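You operate a simulated robot arm through the tools that you are given. There is no shell and no other tool.

Carry out the task below with a simulated robot arm. There is one attempt and no reset: what you move stays moved.

## Task
Slide the backrest to the notch on the yellow card and lock it.
Fine: both lock knobs are freed for it and end locked.
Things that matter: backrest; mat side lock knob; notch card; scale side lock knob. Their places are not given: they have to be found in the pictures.

Only the result counts: the job must be done as asked and must still hold three seconds after the hand-in. Knocking over, shifting, dropping, spilling or breaking anything else fails it.

## Robot
A 7-joint arm with a two-finger parallel gripper, fixed in place. Base frame: the origin is at the foot of the arm, x ahead of it, y to its left, z up; the work surface is at about z = 0.8. Lengths are in m, angles in rad, forces in N, time in s.
With the tool pointing down near the work surface it reaches from about 0.28 to 0.72 m from the base axis. Its first joint turns from -2.496 to 2.496 rad. Payload 3 kg.
The TCP is the grasp point between the finger pads, 0.03 m short of the fingertips. In the tool frame z runs along the fingers and y along their closing line. Largest opening 0.11 m; finger width 0.02, thickness 0.01; the body of the gripper, 0.048 by 0.112 m, starts 0.055 m behind the TCP.
Orientation is that of the tool frame in the base frame, as a unit quaternion [w, x, y, z]. With the fingers straight down and closing along the base's y, the tool's x points along the base's -x, its y along +y and its z along -z.

## Interface
- The arm moves only by the tool step_arm. Its argument "deltas" is a list of rows, each a list of 7 numbers: the shift along the tool's x, y, z in units of 25 mm (1.0 is 25 mm), then the turn, a rotation vector about the tool's x, y, z in units of 4 degrees (1.0 is 4 degrees), then the finger opening in cm, from 0 to 11. In form: [[dx, dy, dz, wx, wy, wz, jaw], ...]. A call has 1 to 20 rows; each row shifts and turns the commanded pose from where the row before left it, along the tool's axes as they then stand. A call with a number of a shift or a turn outside -1 to 1 is refused whole. Each row takes 0.2 s and may step no farther than 0.05 m and 0.15 rad from the row before; otherwise, or with a gripper value out of range, the whole call is refused. A pose out of reach is approached as far as the arm can. The call stops where the force on the tool passes 40 N (or 10 N more than at its start, if that is more) or the arm is blocked; 0.2 s more then pass. Each finger travels about 0.108 m/s and halts on what it meets, pressing with about 24 N; the grip force reading is that of the motor and also rises with nothing between the fingers. The clock runs only during rows and for 0.2 s after the last one: add rows that do not move to give the fingers time. The reply holds the time, the measured pose of the TCP, the force on the tool along the base axes, the opening and the grip force, in the units named above and with some noise, with the torque about the TCP (base axes, N m) and any sound that the robot's microphone picked up.
- Cameras (640 x 400 px; columns grow to the right, rows downward): "scene" is fixed at [0.0606, 0.4949, 1.6028]; the picture's right is [-0.44, -0.90, 0.00], its down [-0.55, 0.27, -0.79] and it looks along [0.71, -0.35, -0.61] (base axes); focal length 370 px, centre (320, 200). "wrist" rides on the gripper at [0.072, 0.017, -0.103] in the tool frame; the picture's right is [-0.23, 0.97, 0.00], its down [-0.76, -0.18, -0.62] and it looks along [-0.61, -0.14, 0.78] (tool axes); focal length 222 px, centre (320, 200).
- camera(camera): a new picture of that camera. No time passes.
- lift_body(by): slides the trunk up (or, below 0, down) by that many m; the arm rides with it, the base frame stays. It gives what a move gives, with no picture.
- measure_at(camera, pixels): for up to 12 pixels [column, row] of the newest picture of that camera ("zoom" is the newest enlarged one), the place [x, y, z] in the base frame of the surface seen there, good to about 0.002 m, but the place of the scene camera against the robot may be out by one fixed shift of up to 0.018 m in any direction. No time passes.
- close_up(camera, box): a new picture of the part [left, top, right, bottom] of that camera's present view, enlarged. No time passes.
- job_done(): hands the job in; it is judged then, once.

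Unless the task says otherwise, let go and move clear before handing in.

The tools are called after ">>>" by a JSON object that holds its "name" and its "arguments". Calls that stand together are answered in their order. step_arm: Moves the arm, as the interface text tells. Its arguments: {"type":"object","properties":{"deltas":{"type":"array","items":{"type":"array","items":{"type":"number"}}}},"required":["deltas"]} The other tools are called the same way: lift_body (by) slides the trunk up or down; camera (camera) takes a picture; measure_at (camera, pixels) gives the place of the surface under pixels of a picture; close_up (camera, box) takes an enlarged picture of a part of a camera's view; job_done () hands the job in.

At the start:

```text
time: 0.0
position: [0.6235, 0.1115, 1.2424]
tcp_rot: [0.0, 0.0, 1.0, -0.001]
wrist_force: [-0.3, 0.1, -0.4]
wrist_torque: [0.06, -0.01, 0.0]
opening: 0.11
grasp_force: 0.0
trunk travel left (down, up): [-0.825, 0.065]
```

scene: 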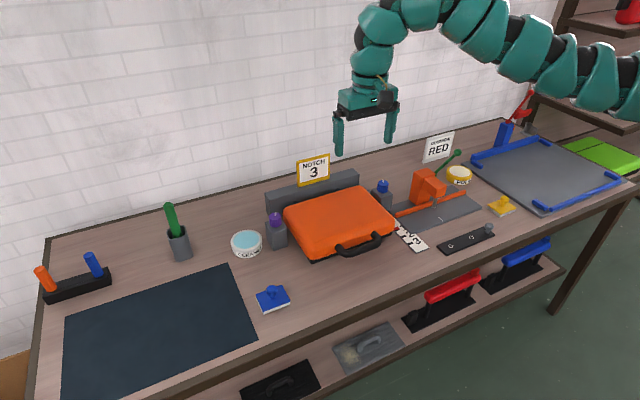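
wrist: 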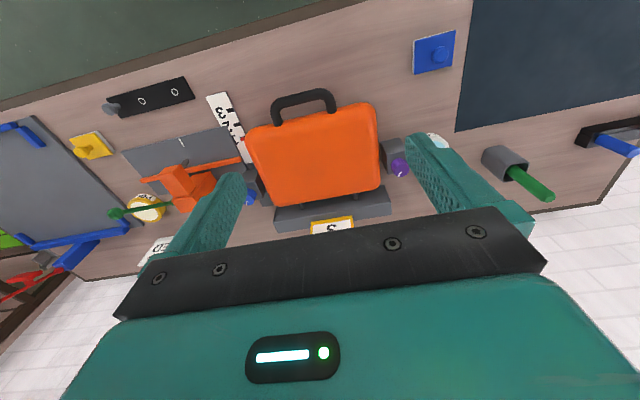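

The scene shows an orange case against a grey backrest (about 312,190), with purple (275,220) and blue (383,188) knobs on grey blocks on each side, and a yellow card "NOTCH 3". I'll look closer at them.

>>> {"name": "close_up", "arguments": {"camera": "scene", "box": [240, 140, 440, 265]}}

>>> {"name": "close_up", "arguments": {"camera": "wrist", "box": [190, 80, 430, 230]}}

```text
3.20 times, centred on (340, 202) of scene
```

zoom: 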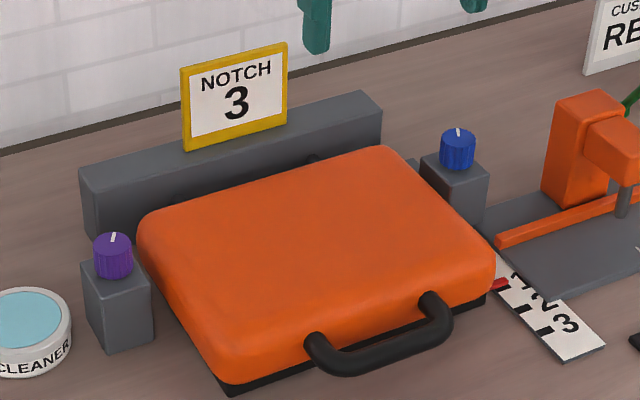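

```text
2.67 times, centred on (310, 155) of wrist
```

zoom: 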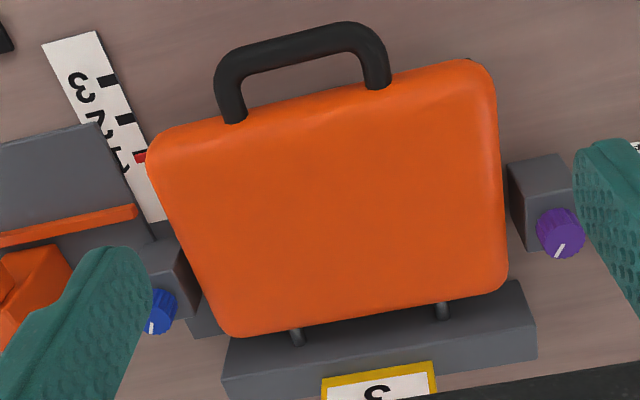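

Next I'll zoom on the scale strip (400,235), the knobs, and measure key points.

>>> {"name": "close_up", "arguments": {"camera": "scene", "box": [360, 170, 440, 260]}}

>>> {"name": "close_up", "arguments": {"camera": "scene", "box": [250, 195, 310, 255]}}

>>> {"name": "measure_at", "arguments": {"camera": "scene", "pixels": [[275, 215], [382, 183], [276, 232], [384, 198], [315, 180], [340, 215], [360, 246], [412, 237], [425, 250], [395, 229], [404, 237], [270, 300]]}}

>>> {"name": "close_up", "arguments": {"camera": "wrist", "box": [190, 80, 290, 210]}}

```text
4.44 times, centred on (400, 215) of scene
```

zoom: 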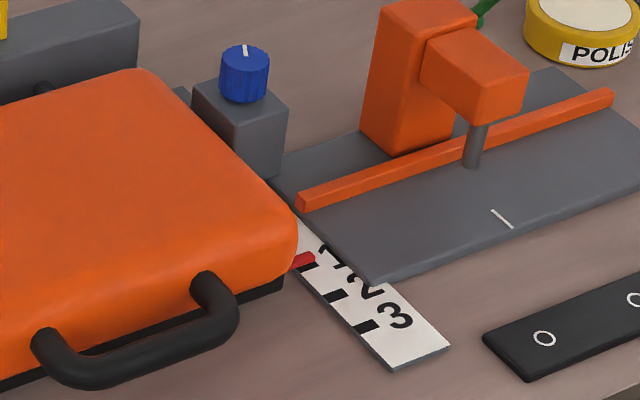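

```text
6.67 times, centred on (280, 225) of scene
```

zoom: 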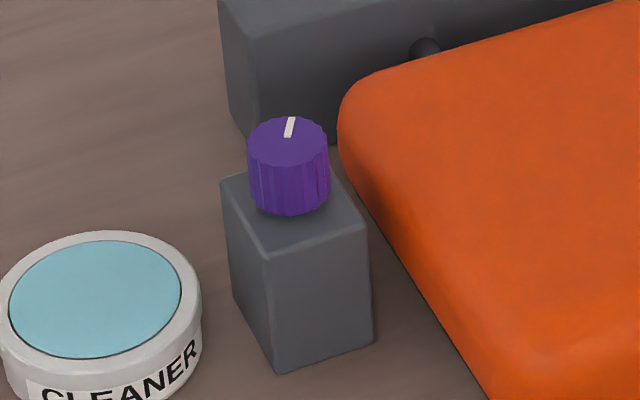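

```text
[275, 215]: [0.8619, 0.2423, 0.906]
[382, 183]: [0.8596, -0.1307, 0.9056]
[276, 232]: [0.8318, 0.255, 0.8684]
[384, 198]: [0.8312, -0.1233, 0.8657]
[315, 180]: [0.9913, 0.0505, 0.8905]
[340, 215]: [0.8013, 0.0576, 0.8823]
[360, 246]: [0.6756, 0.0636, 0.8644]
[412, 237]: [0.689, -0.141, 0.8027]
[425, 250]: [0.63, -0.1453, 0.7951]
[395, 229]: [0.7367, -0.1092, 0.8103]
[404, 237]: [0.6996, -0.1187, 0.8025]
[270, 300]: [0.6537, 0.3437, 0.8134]
```

```text
3.08 times, centred on (240, 145) of wrist
```

zoom: 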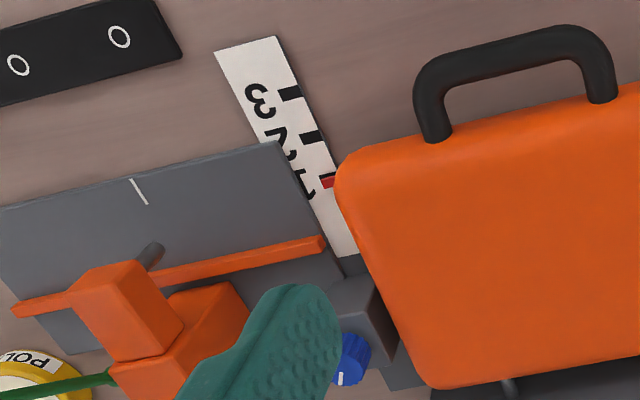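

The wrist view shows both knobs with a white tick pointing away from the robot (+x). I'll measure knobs, scale notches, pointer and handle with the wrist camera, which has no fixed shift.

>>> {"name": "camera", "arguments": {"camera": "wrist"}}

>>> {"name": "measure_at", "arguments": {"camera": "wrist", "pixels": [[400, 167], [250, 196], [391, 146], [257, 183], [310, 100], [305, 94], [245, 152], [242, 138], [238, 126], [234, 115], [310, 150], [330, 200]]}}

>>> {"name": "measure_at", "arguments": {"camera": "scene", "pixels": [[100, 395], [340, 315], [600, 205], [500, 250], [300, 330], [280, 215], [293, 190], [355, 165], [100, 270], [345, 248], [390, 233], [330, 258]]}}

>>> {"name": "close_up", "arguments": {"camera": "wrist", "box": [220, 160, 300, 210]}}

>>> {"name": "close_up", "arguments": {"camera": "wrist", "box": [370, 130, 450, 180]}}

```text
taken
```

wrist: 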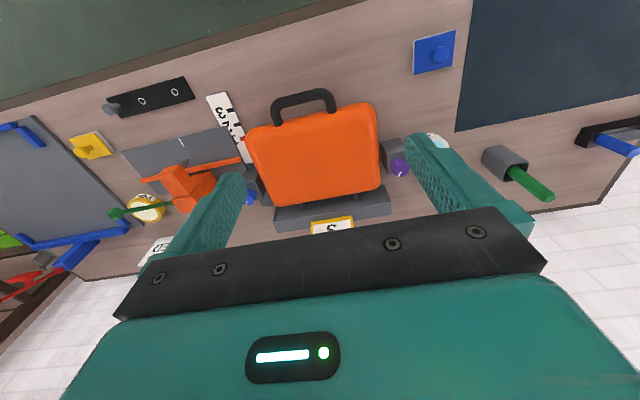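

```text
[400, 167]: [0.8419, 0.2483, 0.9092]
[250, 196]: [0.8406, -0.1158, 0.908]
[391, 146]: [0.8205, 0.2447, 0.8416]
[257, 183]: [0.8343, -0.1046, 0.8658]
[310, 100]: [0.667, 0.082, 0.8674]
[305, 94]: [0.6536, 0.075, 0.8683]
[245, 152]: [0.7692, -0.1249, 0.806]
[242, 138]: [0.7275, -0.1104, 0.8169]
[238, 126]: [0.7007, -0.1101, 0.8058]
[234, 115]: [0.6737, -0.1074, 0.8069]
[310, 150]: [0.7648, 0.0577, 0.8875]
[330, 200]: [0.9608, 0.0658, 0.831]
```

```text
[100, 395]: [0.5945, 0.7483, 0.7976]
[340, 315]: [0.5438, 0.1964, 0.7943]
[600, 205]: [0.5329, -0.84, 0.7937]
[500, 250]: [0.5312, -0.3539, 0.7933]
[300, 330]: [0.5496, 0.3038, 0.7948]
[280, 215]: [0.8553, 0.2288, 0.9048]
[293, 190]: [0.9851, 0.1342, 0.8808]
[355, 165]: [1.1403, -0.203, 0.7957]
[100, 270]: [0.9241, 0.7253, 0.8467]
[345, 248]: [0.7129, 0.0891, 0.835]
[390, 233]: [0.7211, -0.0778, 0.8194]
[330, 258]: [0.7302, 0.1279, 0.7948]
```

```text
8.00 times, centred on (260, 185) of wrist
```

zoom: 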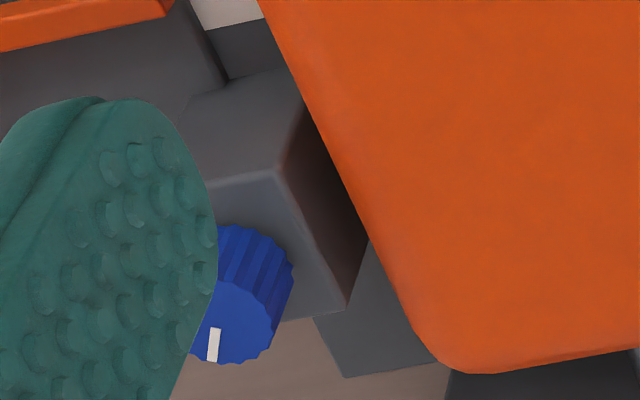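

```text
8.00 times, centred on (410, 155) of wrist
```

zoom: 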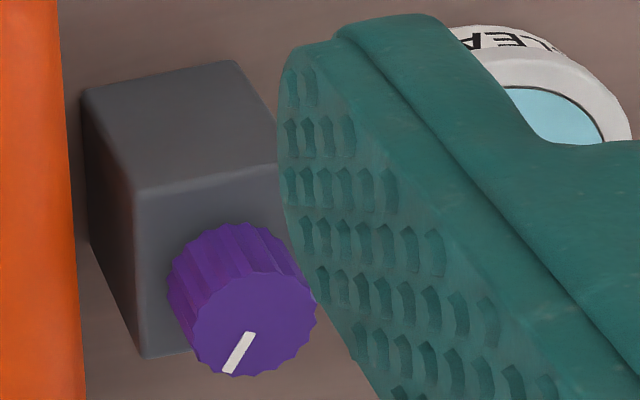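

Wrist measurements put the purple knob near (0.842, 0.248, 0.909) and the blue one near (0.841, -0.116, 0.908). That is beyond the tool-down reach at this trunk height, so I'll lower the trunk by 0.2 to bring the shoulder down.

>>> {"name": "lift_body", "arguments": {"by": -0.2}}

```text
time: 2.2
position: [0.6237, 0.1113, 1.0442]
tcp_rot: [0.0, 0.0, 1.0, 0.0]
wrist_force: [-1.3, 0.6, 0.7]
wrist_torque: [-0.02, -0.01, -0.02]
opening: 0.11
grasp_force: 0.1
trunk travel left (down, up): [-0.625, 0.265]
```

>>> {"name": "camera", "arguments": {"camera": "scene"}}

>>> {"name": "camera", "arguments": {"camera": "wrist"}}

```text
taken
```

scene: 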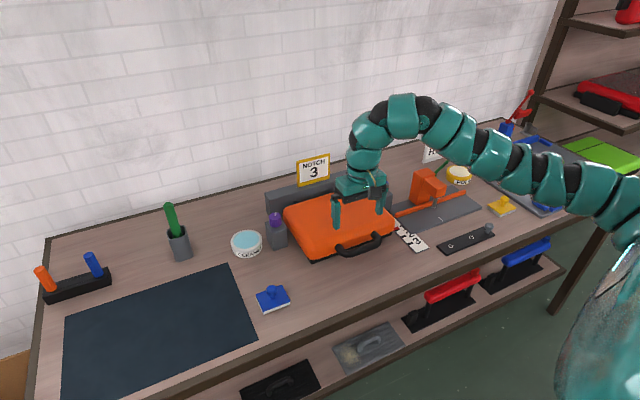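

```text
taken
```

wrist: 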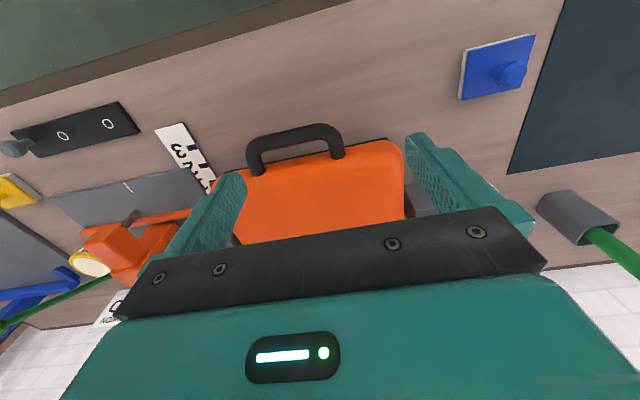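

The arm now rides lower, and nothing is touched. I'll test the forward reach at this height (z≈1.04), well above the knobs.

>>> {"name": "step_arm", "arguments": {"deltas": [[-1, 0, 0, 0, 0, 0, 11], [-1, 0, 0, 0, 0, 0, 11], [-1, 0, 0, 0, 0, 0, 11], [-1, 0, 0, 0, 0, 0, 11], [-1, 0, 0, 0, 0, 0, 11], [-1, 0, 0, 0, 0, 0, 11], [-1, 0, 0, 0, 0, 0, 11], [-0.9, 0, 0, 0, 0, 0, 11]]}}

```text
time: 4.0
position: [0.7413, 0.1025, 1.0386]
tcp_rot: [0.0, 0.0, 1.0, 0.0]
wrist_force: [-0.6, -0.2, 0.8]
wrist_torque: [-0.01, 0.01, -0.02]
opening: 0.11
grasp_force: 0.0
out of reach, approached as far as the arm can: row 5, 6, 7, 8
trunk travel left (down, up): [-0.625, 0.265]
```

Tool-down reach stops at about x=0.741 here (r≈0.75). I'll measure some arm points in the scene view to find the shoulder height.

>>> {"name": "camera", "arguments": {"camera": "scene"}}

>>> {"name": "measure_at", "arguments": {"camera": "scene", "pixels": [[630, 200], [600, 190], [560, 180], [500, 155], [450, 130], [405, 105], [370, 130], [360, 160], [625, 270], [610, 350], [630, 230], [635, 180]]}}

```text
taken
```

scene: 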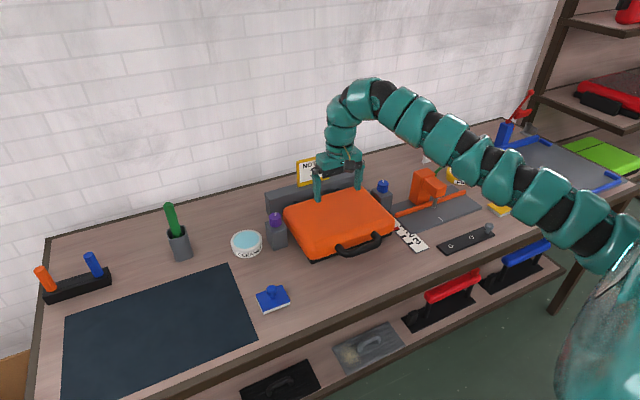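

```text
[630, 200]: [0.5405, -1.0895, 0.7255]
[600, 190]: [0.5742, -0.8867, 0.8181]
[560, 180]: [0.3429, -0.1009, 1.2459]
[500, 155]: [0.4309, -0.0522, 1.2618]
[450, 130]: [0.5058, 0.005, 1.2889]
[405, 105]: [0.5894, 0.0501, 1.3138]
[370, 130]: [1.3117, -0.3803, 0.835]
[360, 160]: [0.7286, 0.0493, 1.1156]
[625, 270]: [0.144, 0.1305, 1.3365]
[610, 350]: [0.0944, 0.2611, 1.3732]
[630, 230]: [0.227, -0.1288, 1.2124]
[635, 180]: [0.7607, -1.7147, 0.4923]
```

Shoulder sits around z≈1.15–1.2, so the arm is almost stretched; tilting the fingers forward is the way to reach the knobs. I'll take a wrist picture here to see the knobs and the blocks better.

>>> {"name": "camera", "arguments": {"camera": "wrist"}}

```text
taken
```

wrist: 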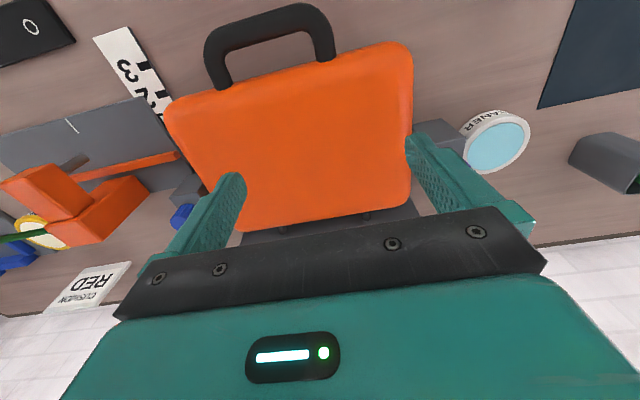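

Knobs are hidden by the fingers here. I'll back off and rise a bit with fingers closed for a cleaner look.

>>> {"name": "step_arm", "arguments": {"deltas": [[1, 0, -1, 0, 0, 0, 5], [1, 0, -1, 0, 0, 0, 2], [1, 0, -1, 0, 0, 0, 0], [1, 0, -1, 0, 0, 0, 0], [1, 0, 0, 0, 0, 0, 0]]}}

>>> {"name": "camera", "arguments": {"camera": "wrist"}}

```text
time: 5.2
position: [0.6411, 0.1145, 1.0895]
tcp_rot: [0.001, 0.0, 1.0, 0.002]
wrist_force: [-0.5, 0.0, 0.2]
wrist_torque: [0.01, 0.01, -0.01]
opening: 0.0
grasp_force: 23.5
out of reach, approached as far as the arm can: row 3, 4, 5
trunk travel left (down, up): [-0.625, 0.265]
```

```text
taken
```

wrist: 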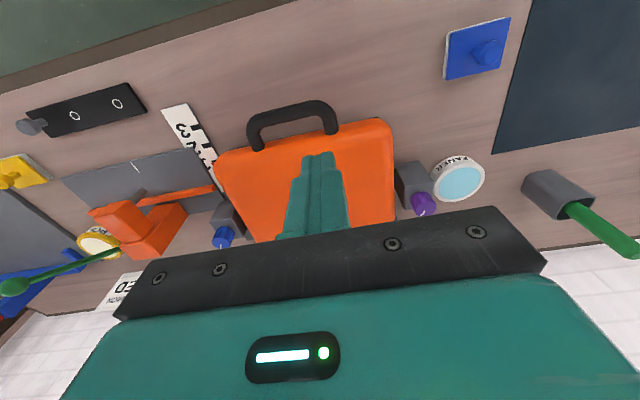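

The closed-finger view shows both knobs: purple (422,204), blue (223,236). I'll zoom and measure.

>>> {"name": "close_up", "arguments": {"camera": "wrist", "box": [380, 145, 460, 225]}}

>>> {"name": "measure_at", "arguments": {"camera": "wrist", "pixels": [[414, 195], [432, 195], [423, 206], [420, 214], [405, 184], [422, 184], [398, 170], [425, 170], [409, 165], [392, 190], [445, 172], [393, 210]]}}

>>> {"name": "close_up", "arguments": {"camera": "wrist", "box": [190, 190, 270, 260]}}

>>> {"name": "measure_at", "arguments": {"camera": "wrist", "pixels": [[224, 233], [230, 240], [223, 246], [222, 223], [231, 214], [216, 212], [213, 233], [240, 236], [225, 200], [234, 208], [211, 185], [205, 160]]}}

```text
5.00 times, centred on (420, 185) of wrist
```

zoom: 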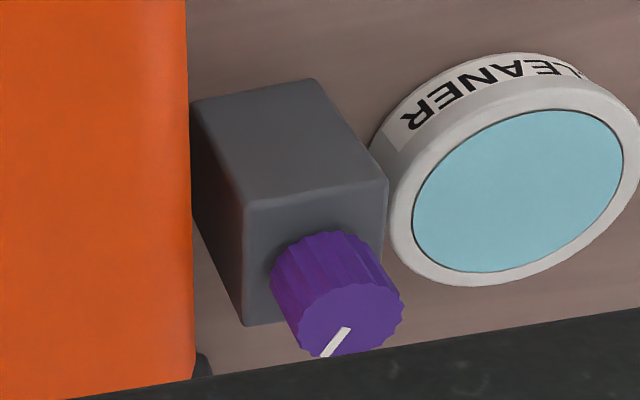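

```text
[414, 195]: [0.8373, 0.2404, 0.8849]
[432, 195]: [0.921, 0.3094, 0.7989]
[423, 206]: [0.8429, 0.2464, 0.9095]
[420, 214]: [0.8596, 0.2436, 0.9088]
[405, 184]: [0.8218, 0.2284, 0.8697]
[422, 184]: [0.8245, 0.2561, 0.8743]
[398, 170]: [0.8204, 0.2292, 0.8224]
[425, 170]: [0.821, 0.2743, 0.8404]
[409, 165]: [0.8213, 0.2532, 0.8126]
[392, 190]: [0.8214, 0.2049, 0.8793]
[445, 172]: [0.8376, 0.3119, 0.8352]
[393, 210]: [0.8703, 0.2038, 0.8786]
```

```text
5.71 times, centred on (230, 225) of wrist
```

zoom: 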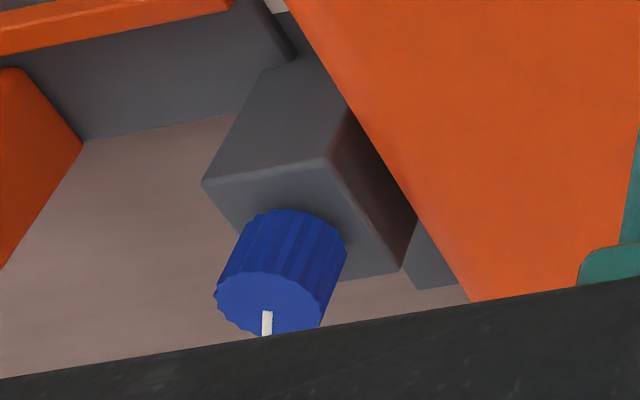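

```text
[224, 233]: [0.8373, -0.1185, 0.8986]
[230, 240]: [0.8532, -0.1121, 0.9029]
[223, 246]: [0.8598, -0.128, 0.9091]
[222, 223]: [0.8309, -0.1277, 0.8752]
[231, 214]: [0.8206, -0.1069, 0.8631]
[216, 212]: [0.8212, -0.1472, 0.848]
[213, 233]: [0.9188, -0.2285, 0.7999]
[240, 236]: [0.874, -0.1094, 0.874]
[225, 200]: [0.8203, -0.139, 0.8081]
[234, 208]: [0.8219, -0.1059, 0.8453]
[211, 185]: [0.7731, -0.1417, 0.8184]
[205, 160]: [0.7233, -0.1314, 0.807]
```

Block tops are at z≈0.874 and the knobs span 0.874–0.909, centred near (0.851, 0.249) purple and (0.851, -0.130) blue, radius ≈0.0175. I'll return to a nearer pose and begin tilting the fingers forward (about -Y), checking the reading.

>>> {"name": "step_arm", "arguments": {"deltas": [[1, 0, 1, 0, 0, 0, 0], [1, 0, 1, 0, 0, 0, 2], [1, 0, 0, 0, 0, 0, 5], [0, 0, 0, 0, 0, 0, 5]]}}

```text
time: 6.2
position: [0.6189, 0.1142, 1.0656]
tcp_rot: [0.001, -0.001, 1.0, 0.0]
wrist_force: [0.2, 0.1, 0.6]
wrist_torque: [0.01, 0.0, -0.02]
opening: 0.0501
grasp_force: 0.1
out of reach, approached as far as the arm can: row 2, 3
trunk travel left (down, up): [-0.625, 0.265]
```

The reading (0.619, 0.114, 1.066) may lag the command because an upper limit applies with the tool down. I'll lower a little to get back into the reachable range and check.

>>> {"name": "step_arm", "arguments": {"deltas": [[0, 0, 1, 0, 0, 0, 5], [0, 0, 0.5, 0, 0, 0, 5], [0, 0, 0, 0, 0, 0, 5]]}}

```text
time: 7.0
position: [0.6203, 0.1152, 1.0405]
tcp_rot: [0.0, -0.001, 1.0, 0.001]
wrist_force: [-0.1, 0.4, 0.2]
wrist_torque: [-0.01, 0.04, 0.0]
opening: 0.0502
grasp_force: 0.1
out of reach, approached as far as the arm can: row 2
trunk travel left (down, up): [-0.625, 0.265]
```

Flagged rows seem not to move the arm at all. I'll test small single moves to understand the limit.

>>> {"name": "step_arm", "arguments": {"deltas": [[0, 0, 0.4, 0, 0, 0, 5], [0, 0, 0, 0, 0, 0, 5]]}}

>>> {"name": "step_arm", "arguments": {"deltas": [[0, 0, 0, 0, -0.5, 0, 5], [0, 0, 0, 0, -0.5, 0, 5], [0, 0, 0, 0, 0, 0, 5]]}}

```text
time: 7.6
position: [0.6205, 0.1148, 1.0402]
tcp_rot: [0.0, 0.0, 1.0, 0.0]
wrist_force: [1.1, -0.5, 0.0]
wrist_torque: [-0.02, -0.01, 0.01]
opening: 0.0501
grasp_force: 0.1
out of reach, approached as far as the arm can: row 1
trunk travel left (down, up): [-0.625, 0.265]
```

```text
time: 8.4
position: [0.6207, 0.1159, 1.041]
tcp_rot: [0.0, 0.0, 1.0, 0.0]
wrist_force: [-0.8, -0.6, 0.4]
wrist_torque: [0.0, -0.03, -0.01]
opening: 0.0501
grasp_force: 0.0
out of reach, approached as far as the arm can: row 2
trunk travel left (down, up): [-0.625, 0.265]
```

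The arm hardly moves; I'll look at its configuration, then try retreating a bit.

>>> {"name": "camera", "arguments": {"camera": "scene"}}

>>> {"name": "step_arm", "arguments": {"deltas": [[1, 0, 0, 0, 0, 0, 5], [1, 0, 0, 0, 0, 0, 5], [0, 0, 0, 0, 0, 0, 5]]}}

```text
taken
```

scene: 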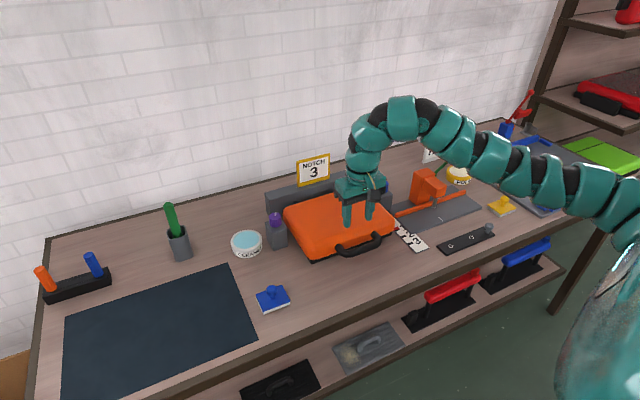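

```text
time: 9.2
position: [0.6191, 0.1152, 1.0401]
tcp_rot: [0.0, 0.0, 1.0, 0.0]
wrist_force: [0.4, 0.0, 0.7]
wrist_torque: [0.03, 0.02, 0.04]
opening: 0.0501
grasp_force: 0.1
out of reach, approached as far as the arm can: row 1, 2
trunk travel left (down, up): [-0.625, 0.265]
```

The arm now ignores moves entirely; a small trunk move may re-anchor the commanded pose. I'll lower the trunk by 0.03 and test again.

>>> {"name": "lift_body", "arguments": {"by": -0.03}}

>>> {"name": "step_arm", "arguments": {"deltas": [[1, 0, 0, 0, 0, 0, 5], [0, 0, 0, 0, 0, 0, 5]]}}

```text
time: 9.9
position: [0.6192, 0.1148, 1.0117]
tcp_rot: [-0.001, 0.001, 1.0, 0.0]
wrist_force: [-0.1, -0.8, 0.7]
wrist_torque: [0.01, 0.03, 0.01]
opening: 0.0502
grasp_force: 0.0
trunk travel left (down, up): [-0.595, 0.295]
```

```text
time: 10.5
position: [0.6204, 0.1149, 1.0107]
tcp_rot: [0.0, 0.0, 1.0, 0.0]
wrist_force: [0.4, -0.7, 0.2]
wrist_torque: [-0.01, 0.0, 0.0]
opening: 0.05
grasp_force: 0.2
out of reach, approached as far as the arm can: row 1
trunk travel left (down, up): [-0.595, 0.295]
```

Still stuck for a backward move. I'll try the other directions one at a time.

>>> {"name": "step_arm", "arguments": {"deltas": [[-1, 0, 0, 0, 0, 0, 5], [0, 0, 0, 0, 0, 0, 5]]}}

>>> {"name": "step_arm", "arguments": {"deltas": [[0, -1, 0, 0, 0, 0, 5], [0, 0, 0, 0, 0, 0, 5]]}}

>>> {"name": "step_arm", "arguments": {"deltas": [[0, 1, 0, 0, 0, 0, 5], [0, 0, 0, 0, 0, 0, 5]]}}

```text
time: 11.1
position: [0.6463, 0.1157, 1.0109]
tcp_rot: [0.0, 0.001, 1.0, 0.0]
wrist_force: [0.0, -0.2, 0.4]
wrist_torque: [0.0, -0.01, -0.01]
opening: 0.0499
grasp_force: 0.0
trunk travel left (down, up): [-0.595, 0.295]
```

```text
time: 11.7
position: [0.6458, 0.0903, 1.0099]
tcp_rot: [-0.001, 0.001, 1.0, -0.001]
wrist_force: [-0.2, 0.4, 0.9]
wrist_torque: [0.01, 0.0, 0.01]
opening: 0.0501
grasp_force: 0.0
trunk travel left (down, up): [-0.595, 0.295]
```

```text
time: 12.3
position: [0.646, 0.1137, 1.0085]
tcp_rot: [0.0, 0.0, 1.0, 0.0]
wrist_force: [0.3, -0.1, -0.4]
wrist_torque: [0.0, -0.01, -0.02]
opening: 0.05
grasp_force: 0.1
trunk travel left (down, up): [-0.595, 0.295]
```

The back direction is limited by the arm's posture, but forward and sideways work, and the command re-anchors to the current pose. I'll tilt forward about the wrist centre (fingertips swing toward +x and up), in small batches.

>>> {"name": "step_arm", "arguments": {"deltas": [[-0.67, 0, 0, 0, -1, 0, 5], [-0.67, 0, 0, 0, -1, 0, 5], [-0.67, 0, 0, 0, -1, 0, 5], [-0.67, 0, 0, 0, -1, 0, 5], [0, 0, 0, 0, 0, 0, 5]]}}

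```text
time: 13.5
position: [0.713, 0.1154, 1.0161]
tcp_rot: [0.139, 0.0, 0.99, 0.001]
wrist_force: [-0.5, -0.2, 0.7]
wrist_torque: [0.02, 0.01, 0.02]
opening: 0.0501
grasp_force: 0.0
trunk travel left (down, up): [-0.595, 0.295]
```

Tilt of 16° achieved cleanly. Continuing.

>>> {"name": "step_arm", "arguments": {"deltas": [[-0.67, 0, 0, 0, -1, 0, 5], [-0.67, 0, 0, 0, -1, 0, 5], [-0.67, 0, 0, 0, -1, 0, 5], [-0.67, 0, 0, 0, -1, 0, 5], [-0.67, 0, 0, 0, -1, 0, 5], [-0.67, 0, 0, 0, -1, 0, 5], [-0.67, 0, 0, 0, -1, 0, 5], [-0.67, 0, 0, 0, -1, 0, 5], [-0.67, 0, 0, 0, -1, 0, 5], [-0.67, 0, 0, 0, -1, 0, 5], [-0.67, 0, 0, 0, -1, 0, 5], [0, 0, 0, 0, 0, 0, 5]]}}

>>> {"name": "camera", "arguments": {"camera": "scene"}}

>>> {"name": "camera", "arguments": {"camera": "wrist"}}

```text
time: 16.1
position: [0.8565, 0.1155, 1.1216]
tcp_rot: [0.5, -0.001, 0.866, 0.001]
wrist_force: [0.3, 0.3, 0.7]
wrist_torque: [0.01, 0.01, 0.05]
opening: 0.05
grasp_force: 0.0
trunk travel left (down, up): [-0.595, 0.295]
```

```text
taken
```

scene: 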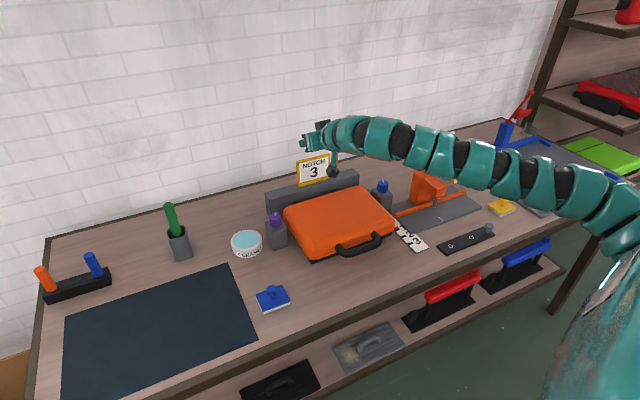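

```text
taken
```

wrist: 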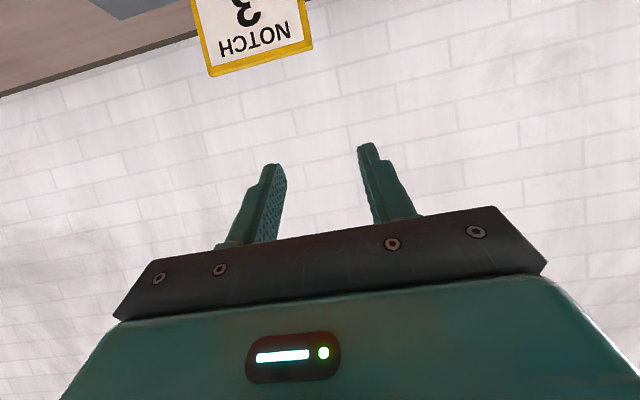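

Fingers now point 60° forward. I'll move to above the purple knob at roughly (0.851, 0.249, 0.97).

>>> {"name": "step_arm", "arguments": {"deltas": [[0.4, 1, 0.2, 0, 0, 0, 5], [0.7, 0.9, 0.4, 0, 0, 0, 5], [0.85, 0.9, 0.45, 0, 0, 0, 5], [0.85, 0.9, 0.45, 0, 0, 0, 5], [0.85, 0.82, 0.45, 0, 0, 0, 5], [0.85, 0.82, 0.45, 0, 0, 0, 5], [0.86, 0, 0.44, 0, 0, 0, 5], [0, 0, 0, 0, 0, 0, 5]]}}

>>> {"name": "camera", "arguments": {"camera": "scene"}}

>>> {"name": "camera", "arguments": {"camera": "wrist"}}

```text
time: 17.9
position: [0.8534, 0.2515, 0.9711]
tcp_rot: [0.5, 0.0, 0.866, 0.0]
wrist_force: [0.0, 0.1, 0.9]
wrist_torque: [0.0, -0.01, 0.0]
opening: 0.0498
grasp_force: 0.0
trunk travel left (down, up): [-0.595, 0.295]
```

```text
taken
```

scene: 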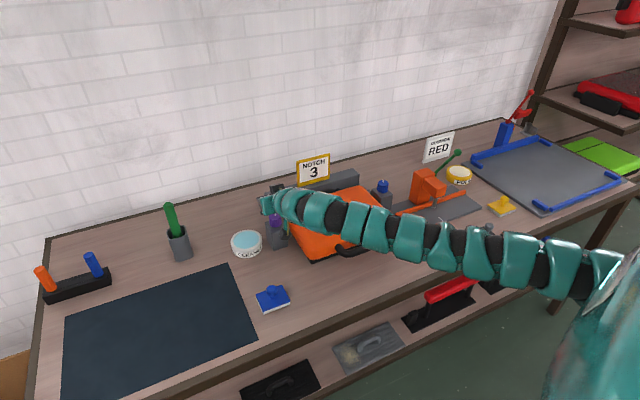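

```text
taken
```

wrist: 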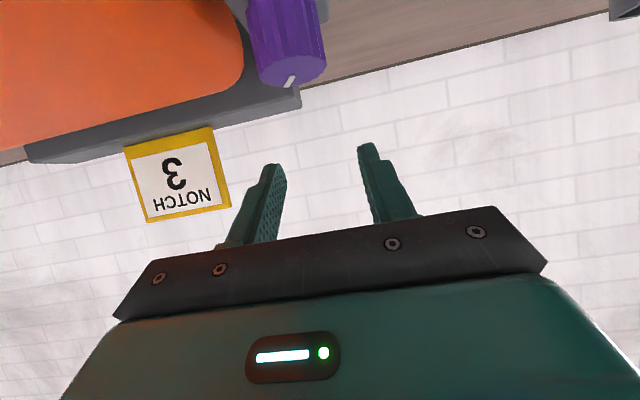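

The wrist view shows the purple knob close at (287,50) with its tick at (291,82). I'll zoom and measure it from here.

>>> {"name": "close_up", "arguments": {"camera": "wrist", "box": [220, 0, 360, 100]}}

>>> {"name": "measure_at", "arguments": {"camera": "wrist", "pixels": [[290, 72], [270, 75], [315, 66], [290, 86], [291, 60], [258, 55], [284, 40], [318, 40], [240, 60], [246, 50], [280, 20], [326, 20]]}}

```text
4.00 times, centred on (290, 50) of wrist
```

zoom: 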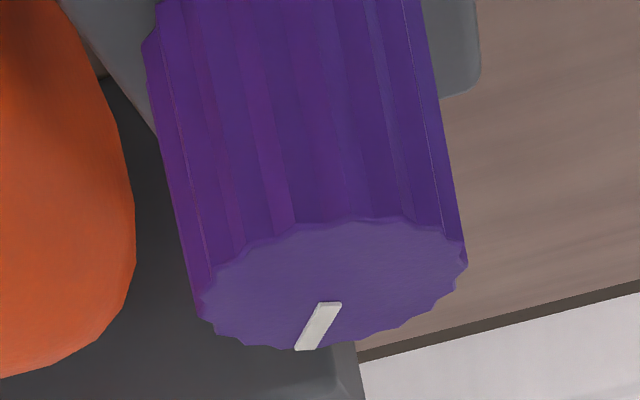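

```text
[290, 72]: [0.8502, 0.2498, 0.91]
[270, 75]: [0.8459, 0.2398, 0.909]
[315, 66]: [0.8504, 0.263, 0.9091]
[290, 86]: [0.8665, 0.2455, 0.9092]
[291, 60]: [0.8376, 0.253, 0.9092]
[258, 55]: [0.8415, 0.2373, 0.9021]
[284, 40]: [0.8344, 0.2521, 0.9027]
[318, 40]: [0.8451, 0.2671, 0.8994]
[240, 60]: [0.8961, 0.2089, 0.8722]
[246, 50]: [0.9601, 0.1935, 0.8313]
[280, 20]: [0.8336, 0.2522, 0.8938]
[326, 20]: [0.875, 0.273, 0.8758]
```

Knob centre from here is about (0.850, 0.2505), tick heading about -29° from +x. I'll fix the offset, yaw -10°, and descend partway.

>>> {"name": "step_arm", "arguments": {"deltas": [[0.068, -0.04, -0.118, 0.72, 0, 0.417, 5], [0, 0, 0, 0.72, 0, 0.417, 5], [0, 0, 0, 0.72, 0, 0.417, 5], [0.7, 0, 0.4, 0, 0, 0, 5], [0.6, 0, 0.35, 0, 0, 0, 5], [0, 0, 0, 0, 0, 0, 5]]}}

>>> {"name": "camera", "arguments": {"camera": "scene"}}

>>> {"name": "close_up", "arguments": {"camera": "scene", "box": [240, 160, 340, 260]}}

>>> {"name": "camera", "arguments": {"camera": "wrist"}}

```text
time: 19.3
position: [0.8194, 0.2505, 0.9159]
tcp_rot: [0.497, 0.075, 0.863, -0.043]
wrist_force: [-0.2, -0.1, 0.0]
wrist_torque: [-0.01, -0.01, -0.01]
opening: 0.0503
grasp_force: 0.0
out of reach, approached as far as the arm can: row 2, 3
trunk travel left (down, up): [-0.595, 0.295]
```

```text
taken
```

scene: 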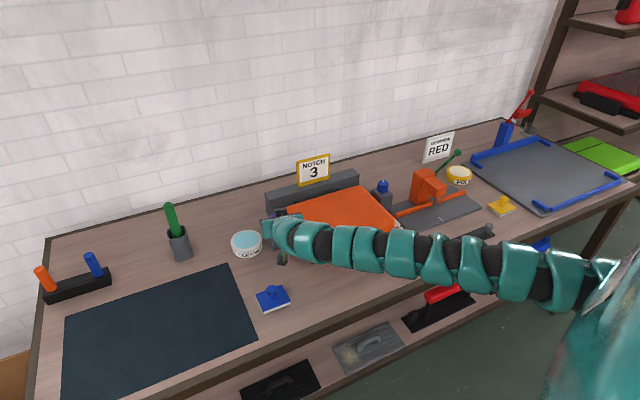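

```text
4.00 times, centred on (290, 210) of scene
```

zoom: 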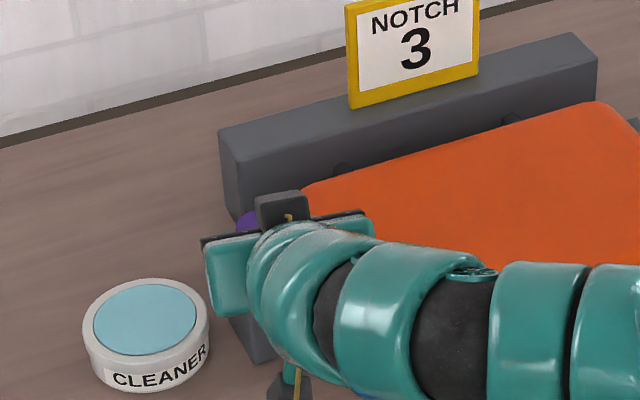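

```text
taken
```

wrist: 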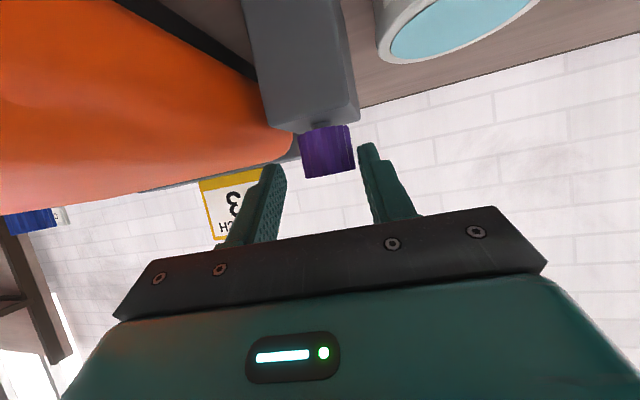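

Yawing at full stretch pulled the TCP back to x=0.819 (rows flagged), so I need more reach. I'll measure the arm's line in the scene picture to choose a better trunk height and tilt.

>>> {"name": "measure_at", "arguments": {"camera": "scene", "pixels": [[600, 270], [560, 265], [515, 255], [480, 260], [440, 250], [400, 245], [365, 240], [320, 240], [290, 230], [560, 300], [575, 285], [630, 260]]}}

>>> {"name": "close_up", "arguments": {"camera": "scene", "box": [480, 180, 640, 400]}}

```text
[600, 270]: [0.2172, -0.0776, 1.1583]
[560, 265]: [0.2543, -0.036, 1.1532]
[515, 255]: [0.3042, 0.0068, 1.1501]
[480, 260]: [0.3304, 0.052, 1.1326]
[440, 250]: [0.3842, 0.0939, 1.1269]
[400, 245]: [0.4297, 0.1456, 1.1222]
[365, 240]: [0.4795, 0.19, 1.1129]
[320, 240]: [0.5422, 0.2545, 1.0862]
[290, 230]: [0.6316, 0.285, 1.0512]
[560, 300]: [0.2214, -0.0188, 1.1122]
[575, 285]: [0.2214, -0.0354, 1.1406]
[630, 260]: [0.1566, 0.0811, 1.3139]
```

```text
1.82 times, centred on (560, 290) of scene
```

zoom: 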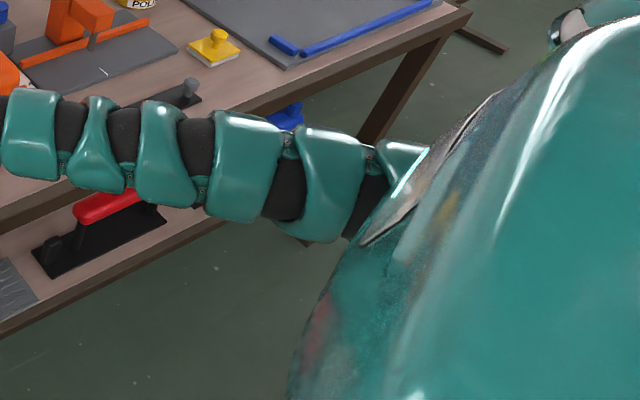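

The arm is nearly straight from a shoulder near (0.05, -0.22), so the comfortable finger heading at the purple knob is about +30°. I'll rise clear, yaw to about +26°, rise more, then lower the trunk so the shoulder is level with the wrist.

>>> {"name": "step_arm", "arguments": {"deltas": [[-0.693, 0, -0.4, 0, 0, 0, 5], [-0.693, 0, -0.4, 0, 0, 0, 5], [-0.693, 0, -0.4, 0, 0, 0, 5], [0, 0, 0, -0.866, 0, -0.5, 5], [0, 0, 0, -0.866, 0, -0.5, 5], [0, 0, 0, -0.866, 0, -0.5, 5], [0, 0, 0, -0.866, 0, -0.5, 5], [0, 0, 0, -0.866, 0, -0.5, 5], [0, 0, 0, -0.866, 0, -0.5, 5], [0, 0, 0, -0.866, 0, -0.5, 5], [0, 0, 0, -0.866, 0, -0.5, 5], [0, 0, 0, -0.866, 0, -0.5, 5], [-0.693, 0, -0.4, 0, 0, 0, 5], [-0.693, 0, -0.4, 0, 0, 0, 5], [-0.693, 0, -0.4, 0, 0, 0, 5], [0, 0, 0, 0, 0, 0, 5]]}}

```text
time: 22.7
position: [0.8211, 0.2496, 1.0366]
tcp_rot: [0.487, -0.195, 0.844, 0.113]
wrist_force: [-0.3, -0.3, 0.0]
wrist_torque: [0.02, -0.01, 0.03]
opening: 0.05
grasp_force: 0.0
trunk travel left (down, up): [-0.595, 0.295]
```

Yaw is now +26° with the TCP at z=1.037. Lowering the trunk by 0.08 keeps the fingertips above the knob.

>>> {"name": "lift_body", "arguments": {"by": -0.08}}

```text
time: 23.9
position: [0.8201, 0.2506, 0.9564]
tcp_rot: [0.487, -0.194, 0.844, 0.112]
wrist_force: [-0.6, 0.3, 0.3]
wrist_torque: [0.0, -0.01, -0.01]
opening: 0.0501
grasp_force: 0.1
trunk travel left (down, up): [-0.515, 0.375]
```

Now I'll centre over the purple knob and yaw back to about +2° to leave range for a counter-clockwise turn.

>>> {"name": "step_arm", "arguments": {"deltas": [[-0.27, -0.263, 0.467, 0, 0, 0, 5], [-0.27, -0.263, 0.467, 0, 0, 0, 5], [0, 0, 0, 0, 0, 0, 5]]}}

>>> {"name": "step_arm", "arguments": {"deltas": [[0, 0, 0, 0.866, 0, 0.5, 5], [0, 0, 0, 0.866, 0, 0.5, 5], [0, 0, 0, 0.866, 0, 0.5, 5], [0, 0, 0, 0.866, 0, 0.5, 5], [0, 0, 0, 0.866, 0, 0.5, 5], [0, 0, 0, 0, 0, 0, 5]]}}

>>> {"name": "camera", "arguments": {"camera": "wrist"}}

```text
time: 24.7
position: [0.8507, 0.2509, 0.9562]
tcp_rot: [0.487, -0.195, 0.844, 0.112]
wrist_force: [0.5, -0.6, 0.3]
wrist_torque: [-0.01, 0.01, -0.04]
opening: 0.0502
grasp_force: 0.1
trunk travel left (down, up): [-0.515, 0.375]
```

```text
time: 26.1
position: [0.8491, 0.2508, 0.9562]
tcp_rot: [0.5, -0.045, 0.865, 0.026]
wrist_force: [0.3, -0.6, -0.3]
wrist_torque: [0.03, -0.01, 0.05]
opening: 0.0503
grasp_force: 0.2
trunk travel left (down, up): [-0.515, 0.375]
```

```text
taken
```

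wrist: 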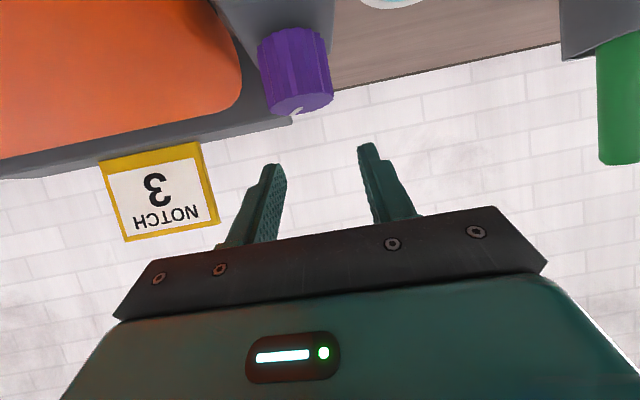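

Pose is good: (0.849, 0.251, 0.956), yaw 6°. I'll descend to z≈0.902 around the knob.

>>> {"name": "step_arm", "arguments": {"deltas": [[0.624, 0, 0.36, 0, 0, 0, 5], [0.624, 0, 0.36, 0, 0, 0, 5], [0.624, 0, 0.36, 0, 0, 0, 5], [0, 0, 0, 0, 0, 0, 5]]}}

>>> {"name": "camera", "arguments": {"camera": "wrist"}}

>>> {"name": "close_up", "arguments": {"camera": "scene", "box": [240, 160, 340, 260]}}

```text
time: 27.1
position: [0.8516, 0.2492, 0.9008]
tcp_rot: [0.499, -0.047, 0.865, 0.027]
wrist_force: [0.2, -0.2, 0.2]
wrist_torque: [0.01, 0.01, -0.03]
opening: 0.0501
grasp_force: 0.0
trunk travel left (down, up): [-0.515, 0.375]
```

```text
taken
```

wrist: 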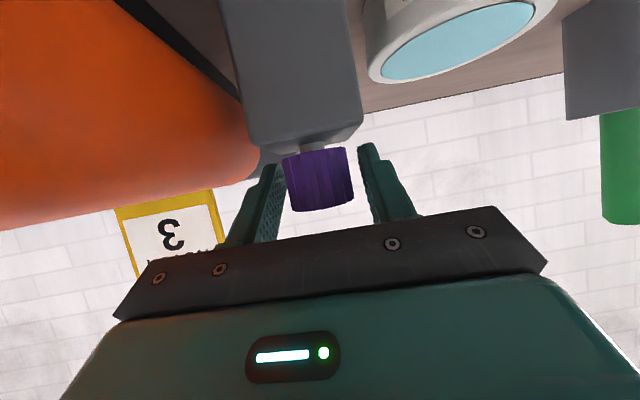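

```text
4.00 times, centred on (290, 210) of scene
```

zoom: 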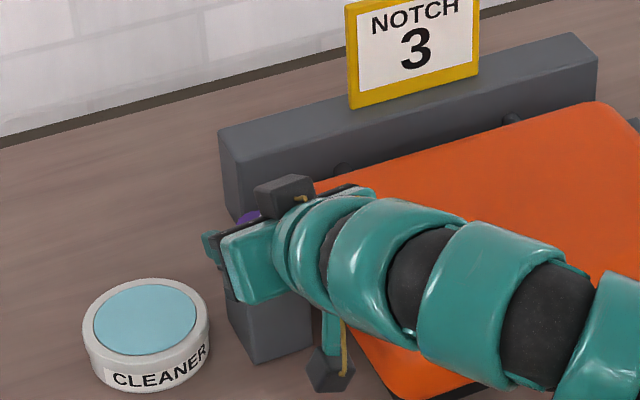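

The knob sits between the pads in the wrist view (285–352, row 180), with no contact force. I'll close on it.

>>> {"name": "step_arm", "arguments": {"deltas": [[0, 0, 0, 0, 0, 0, 3.6], [0, 0, 0, 0, 0, 0, 2.5], [0, 0, 0, 0, 0, 0, 1.5], [0, 0, 0, 0, 0, 0, 1.5]]}}

```text
time: 28.1
position: [0.8511, 0.2503, 0.9012]
tcp_rot: [0.498, -0.045, 0.865, 0.026]
wrist_force: [-1.8, 0.0, -0.4]
wrist_torque: [0.18, -0.07, -0.03]
opening: 0.0356
grasp_force: 45.6
trunk travel left (down, up): [-0.515, 0.375]
```

Gripped at 0.0356 m. Now a small counter-clockwise turn (8°) to feel it.

>>> {"name": "step_arm", "arguments": {"deltas": [[0, 0, 0, -0.866, 0, -0.5, 1.5], [0, 0, 0, -0.866, 0, -0.5, 1.5], [0, 0, 0, 0, 0, 0, 1.5]]}}

>>> {"name": "camera", "arguments": {"camera": "wrist"}}

```text
time: 28.9
position: [0.8506, 0.2511, 0.9011]
tcp_rot: [0.495, -0.105, 0.86, 0.06]
wrist_force: [-1.1, 2.7, -7.6]
wrist_torque: [-0.13, 0.19, -0.01]
opening: 0.0356
grasp_force: 45.1
trunk travel left (down, up): [-0.515, 0.375]
```

```text
taken
```

wrist: 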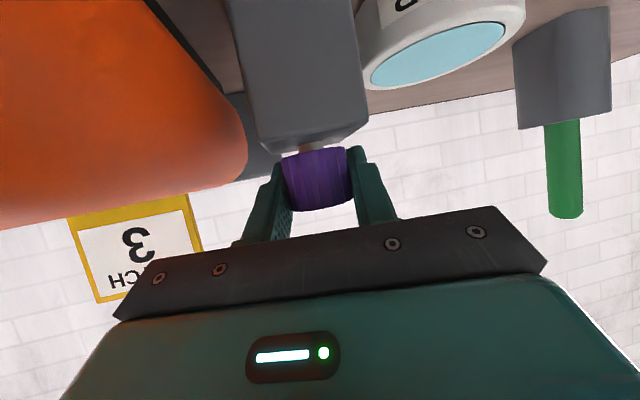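

The knob turned with little torque about z, though a -7.6 N vertical force appeared. I'll continue another 8° and watch.

>>> {"name": "step_arm", "arguments": {"deltas": [[0, 0, 0, -0.866, 0, -0.5, 1.5], [0, 0, 0, -0.866, 0, -0.5, 1.5], [0, 0, 0, 0, 0, 0, 1.5]]}}

```text
time: 29.5
position: [0.8483, 0.2577, 0.9027]
tcp_rot: [0.488, -0.153, 0.853, 0.101]
wrist_force: [18.2, 38.9, 2.7]
wrist_torque: [0.41, 2.94, -15.1]
opening: 0.049
grasp_force: 33.6
trunk travel left (down, up): [-0.515, 0.375]
stopped in row 3: the force on the tool passed its limit at 43 N (the readings are from after the stop); the commanded pose is now the measured one
```

Large force (38.9 N in +y) and torque appeared, and fingers were spread to 0.049; something is blocked. I'll look before moving.

>>> {"name": "camera", "arguments": {"camera": "wrist"}}

>>> {"name": "camera", "arguments": {"camera": "scene"}}

>>> {"name": "close_up", "arguments": {"camera": "scene", "box": [240, 160, 340, 260]}}

```text
taken
```

wrist: 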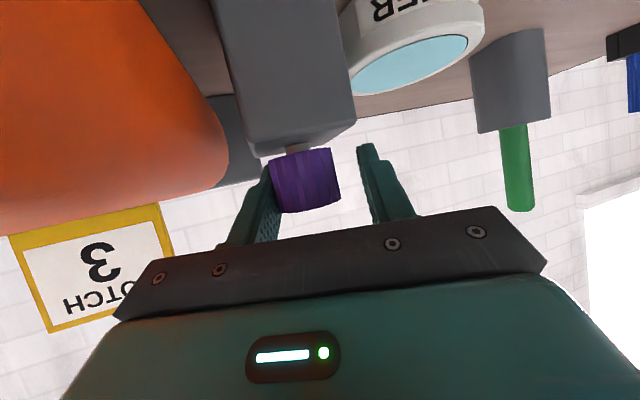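

```text
taken
```

scene: 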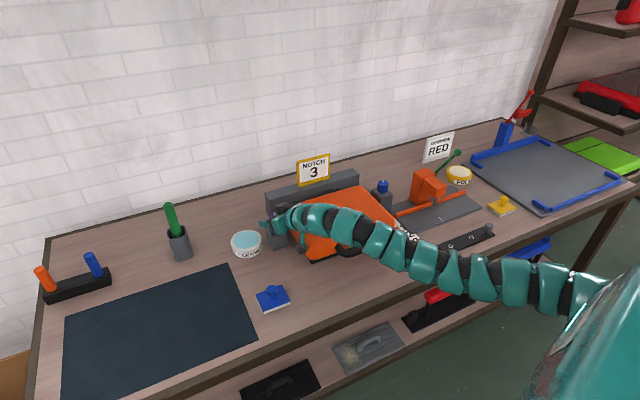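

```text
4.00 times, centred on (290, 210) of scene
```

zoom: 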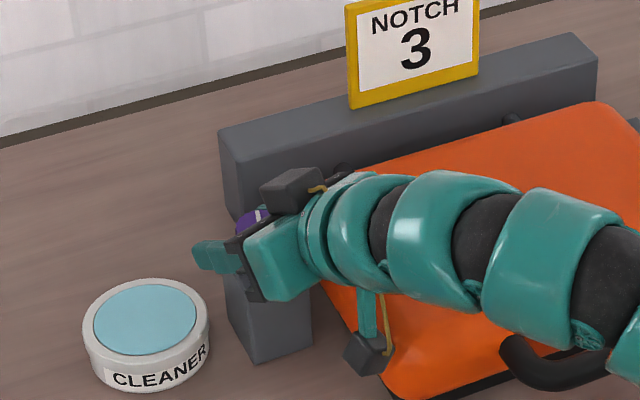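

The black housing hanging under the gripper (scene zoom 370,350) appears to have met the case edge. I'll measure both housings on the gripper before freeing it.

>>> {"name": "measure_at", "arguments": {"camera": "scene", "pixels": [[283, 205], [277, 208], [290, 208], [331, 247], [334, 251], [328, 251], [332, 238], [295, 224], [290, 222], [286, 217], [275, 213], [340, 228]]}}

>>> {"name": "close_up", "arguments": {"camera": "scene", "box": [255, 190, 315, 240]}}

>>> {"name": "close_up", "arguments": {"camera": "scene", "box": [300, 220, 360, 270]}}

```text
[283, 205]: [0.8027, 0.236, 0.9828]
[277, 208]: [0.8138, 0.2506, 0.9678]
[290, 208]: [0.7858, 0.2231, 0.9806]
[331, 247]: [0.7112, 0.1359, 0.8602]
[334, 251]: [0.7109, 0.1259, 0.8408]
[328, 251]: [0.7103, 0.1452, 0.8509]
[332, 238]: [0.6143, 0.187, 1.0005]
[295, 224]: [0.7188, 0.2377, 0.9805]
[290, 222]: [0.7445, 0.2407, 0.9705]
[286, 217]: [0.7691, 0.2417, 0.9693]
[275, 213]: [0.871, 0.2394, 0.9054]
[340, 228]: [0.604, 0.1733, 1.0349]
```

```text
8.00 times, centred on (285, 215) of scene
```

zoom: 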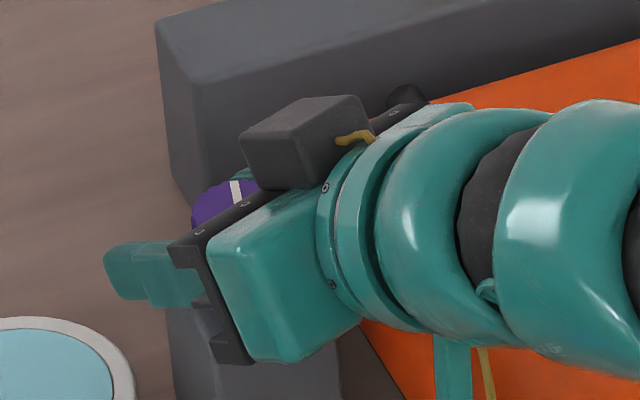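

```text
8.00 times, centred on (330, 245) of scene
```

zoom: 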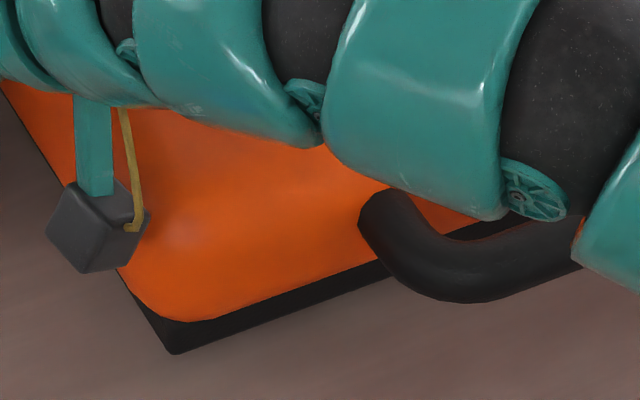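

I picked orange pixels by mistake; the hanging cube is at about (302,249). Measuring that.

>>> {"name": "measure_at", "arguments": {"camera": "scene", "pixels": [[300, 250], [304, 248], [302, 253], [302, 237], [302, 243], [298, 247], [308, 258], [312, 262]]}}

```text
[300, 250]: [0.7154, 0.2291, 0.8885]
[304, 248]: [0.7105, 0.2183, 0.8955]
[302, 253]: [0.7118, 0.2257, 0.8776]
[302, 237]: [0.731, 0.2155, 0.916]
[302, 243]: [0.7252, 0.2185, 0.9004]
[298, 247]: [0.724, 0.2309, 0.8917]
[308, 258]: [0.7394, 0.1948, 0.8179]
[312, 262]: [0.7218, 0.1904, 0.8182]
```

The wrist-camera housing is against the case's edge at about (0.70, 0.23, 0.885). I'll open the fingers, yaw back clockwise away from the case, then re-centre and rise.

>>> {"name": "step_arm", "arguments": {"deltas": [[0, 0, 0, 0.866, 0, 0.5, 5], [0, 0, 0, 0.866, 0, 0.5, 5.2], [0, 0, 0, 0.866, 0, 0.5, 5.2], [0, -0.25, 0, 0, 0, 0, 5.2], [0, 0, 0, 0, 0, 0, 5.2]]}}

>>> {"name": "camera", "arguments": {"camera": "wrist"}}

```text
time: 30.7
position: [0.8513, 0.2448, 0.904]
tcp_rot: [0.496, -0.067, 0.864, 0.047]
wrist_force: [-0.3, -1.0, 0.3]
wrist_torque: [0.02, 0.03, 0.05]
opening: 0.0518
grasp_force: 0.0
trunk travel left (down, up): [-0.515, 0.375]
```

```text
taken
```

wrist: 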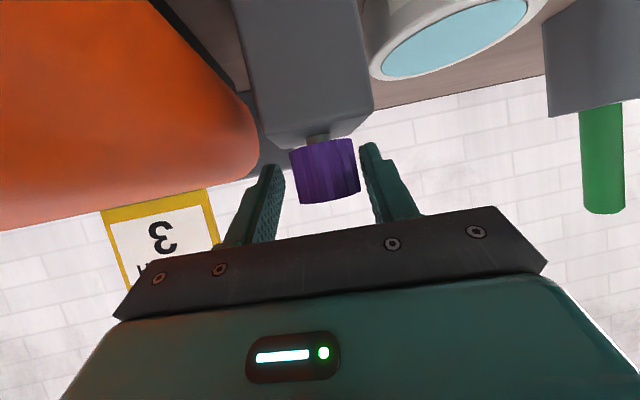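

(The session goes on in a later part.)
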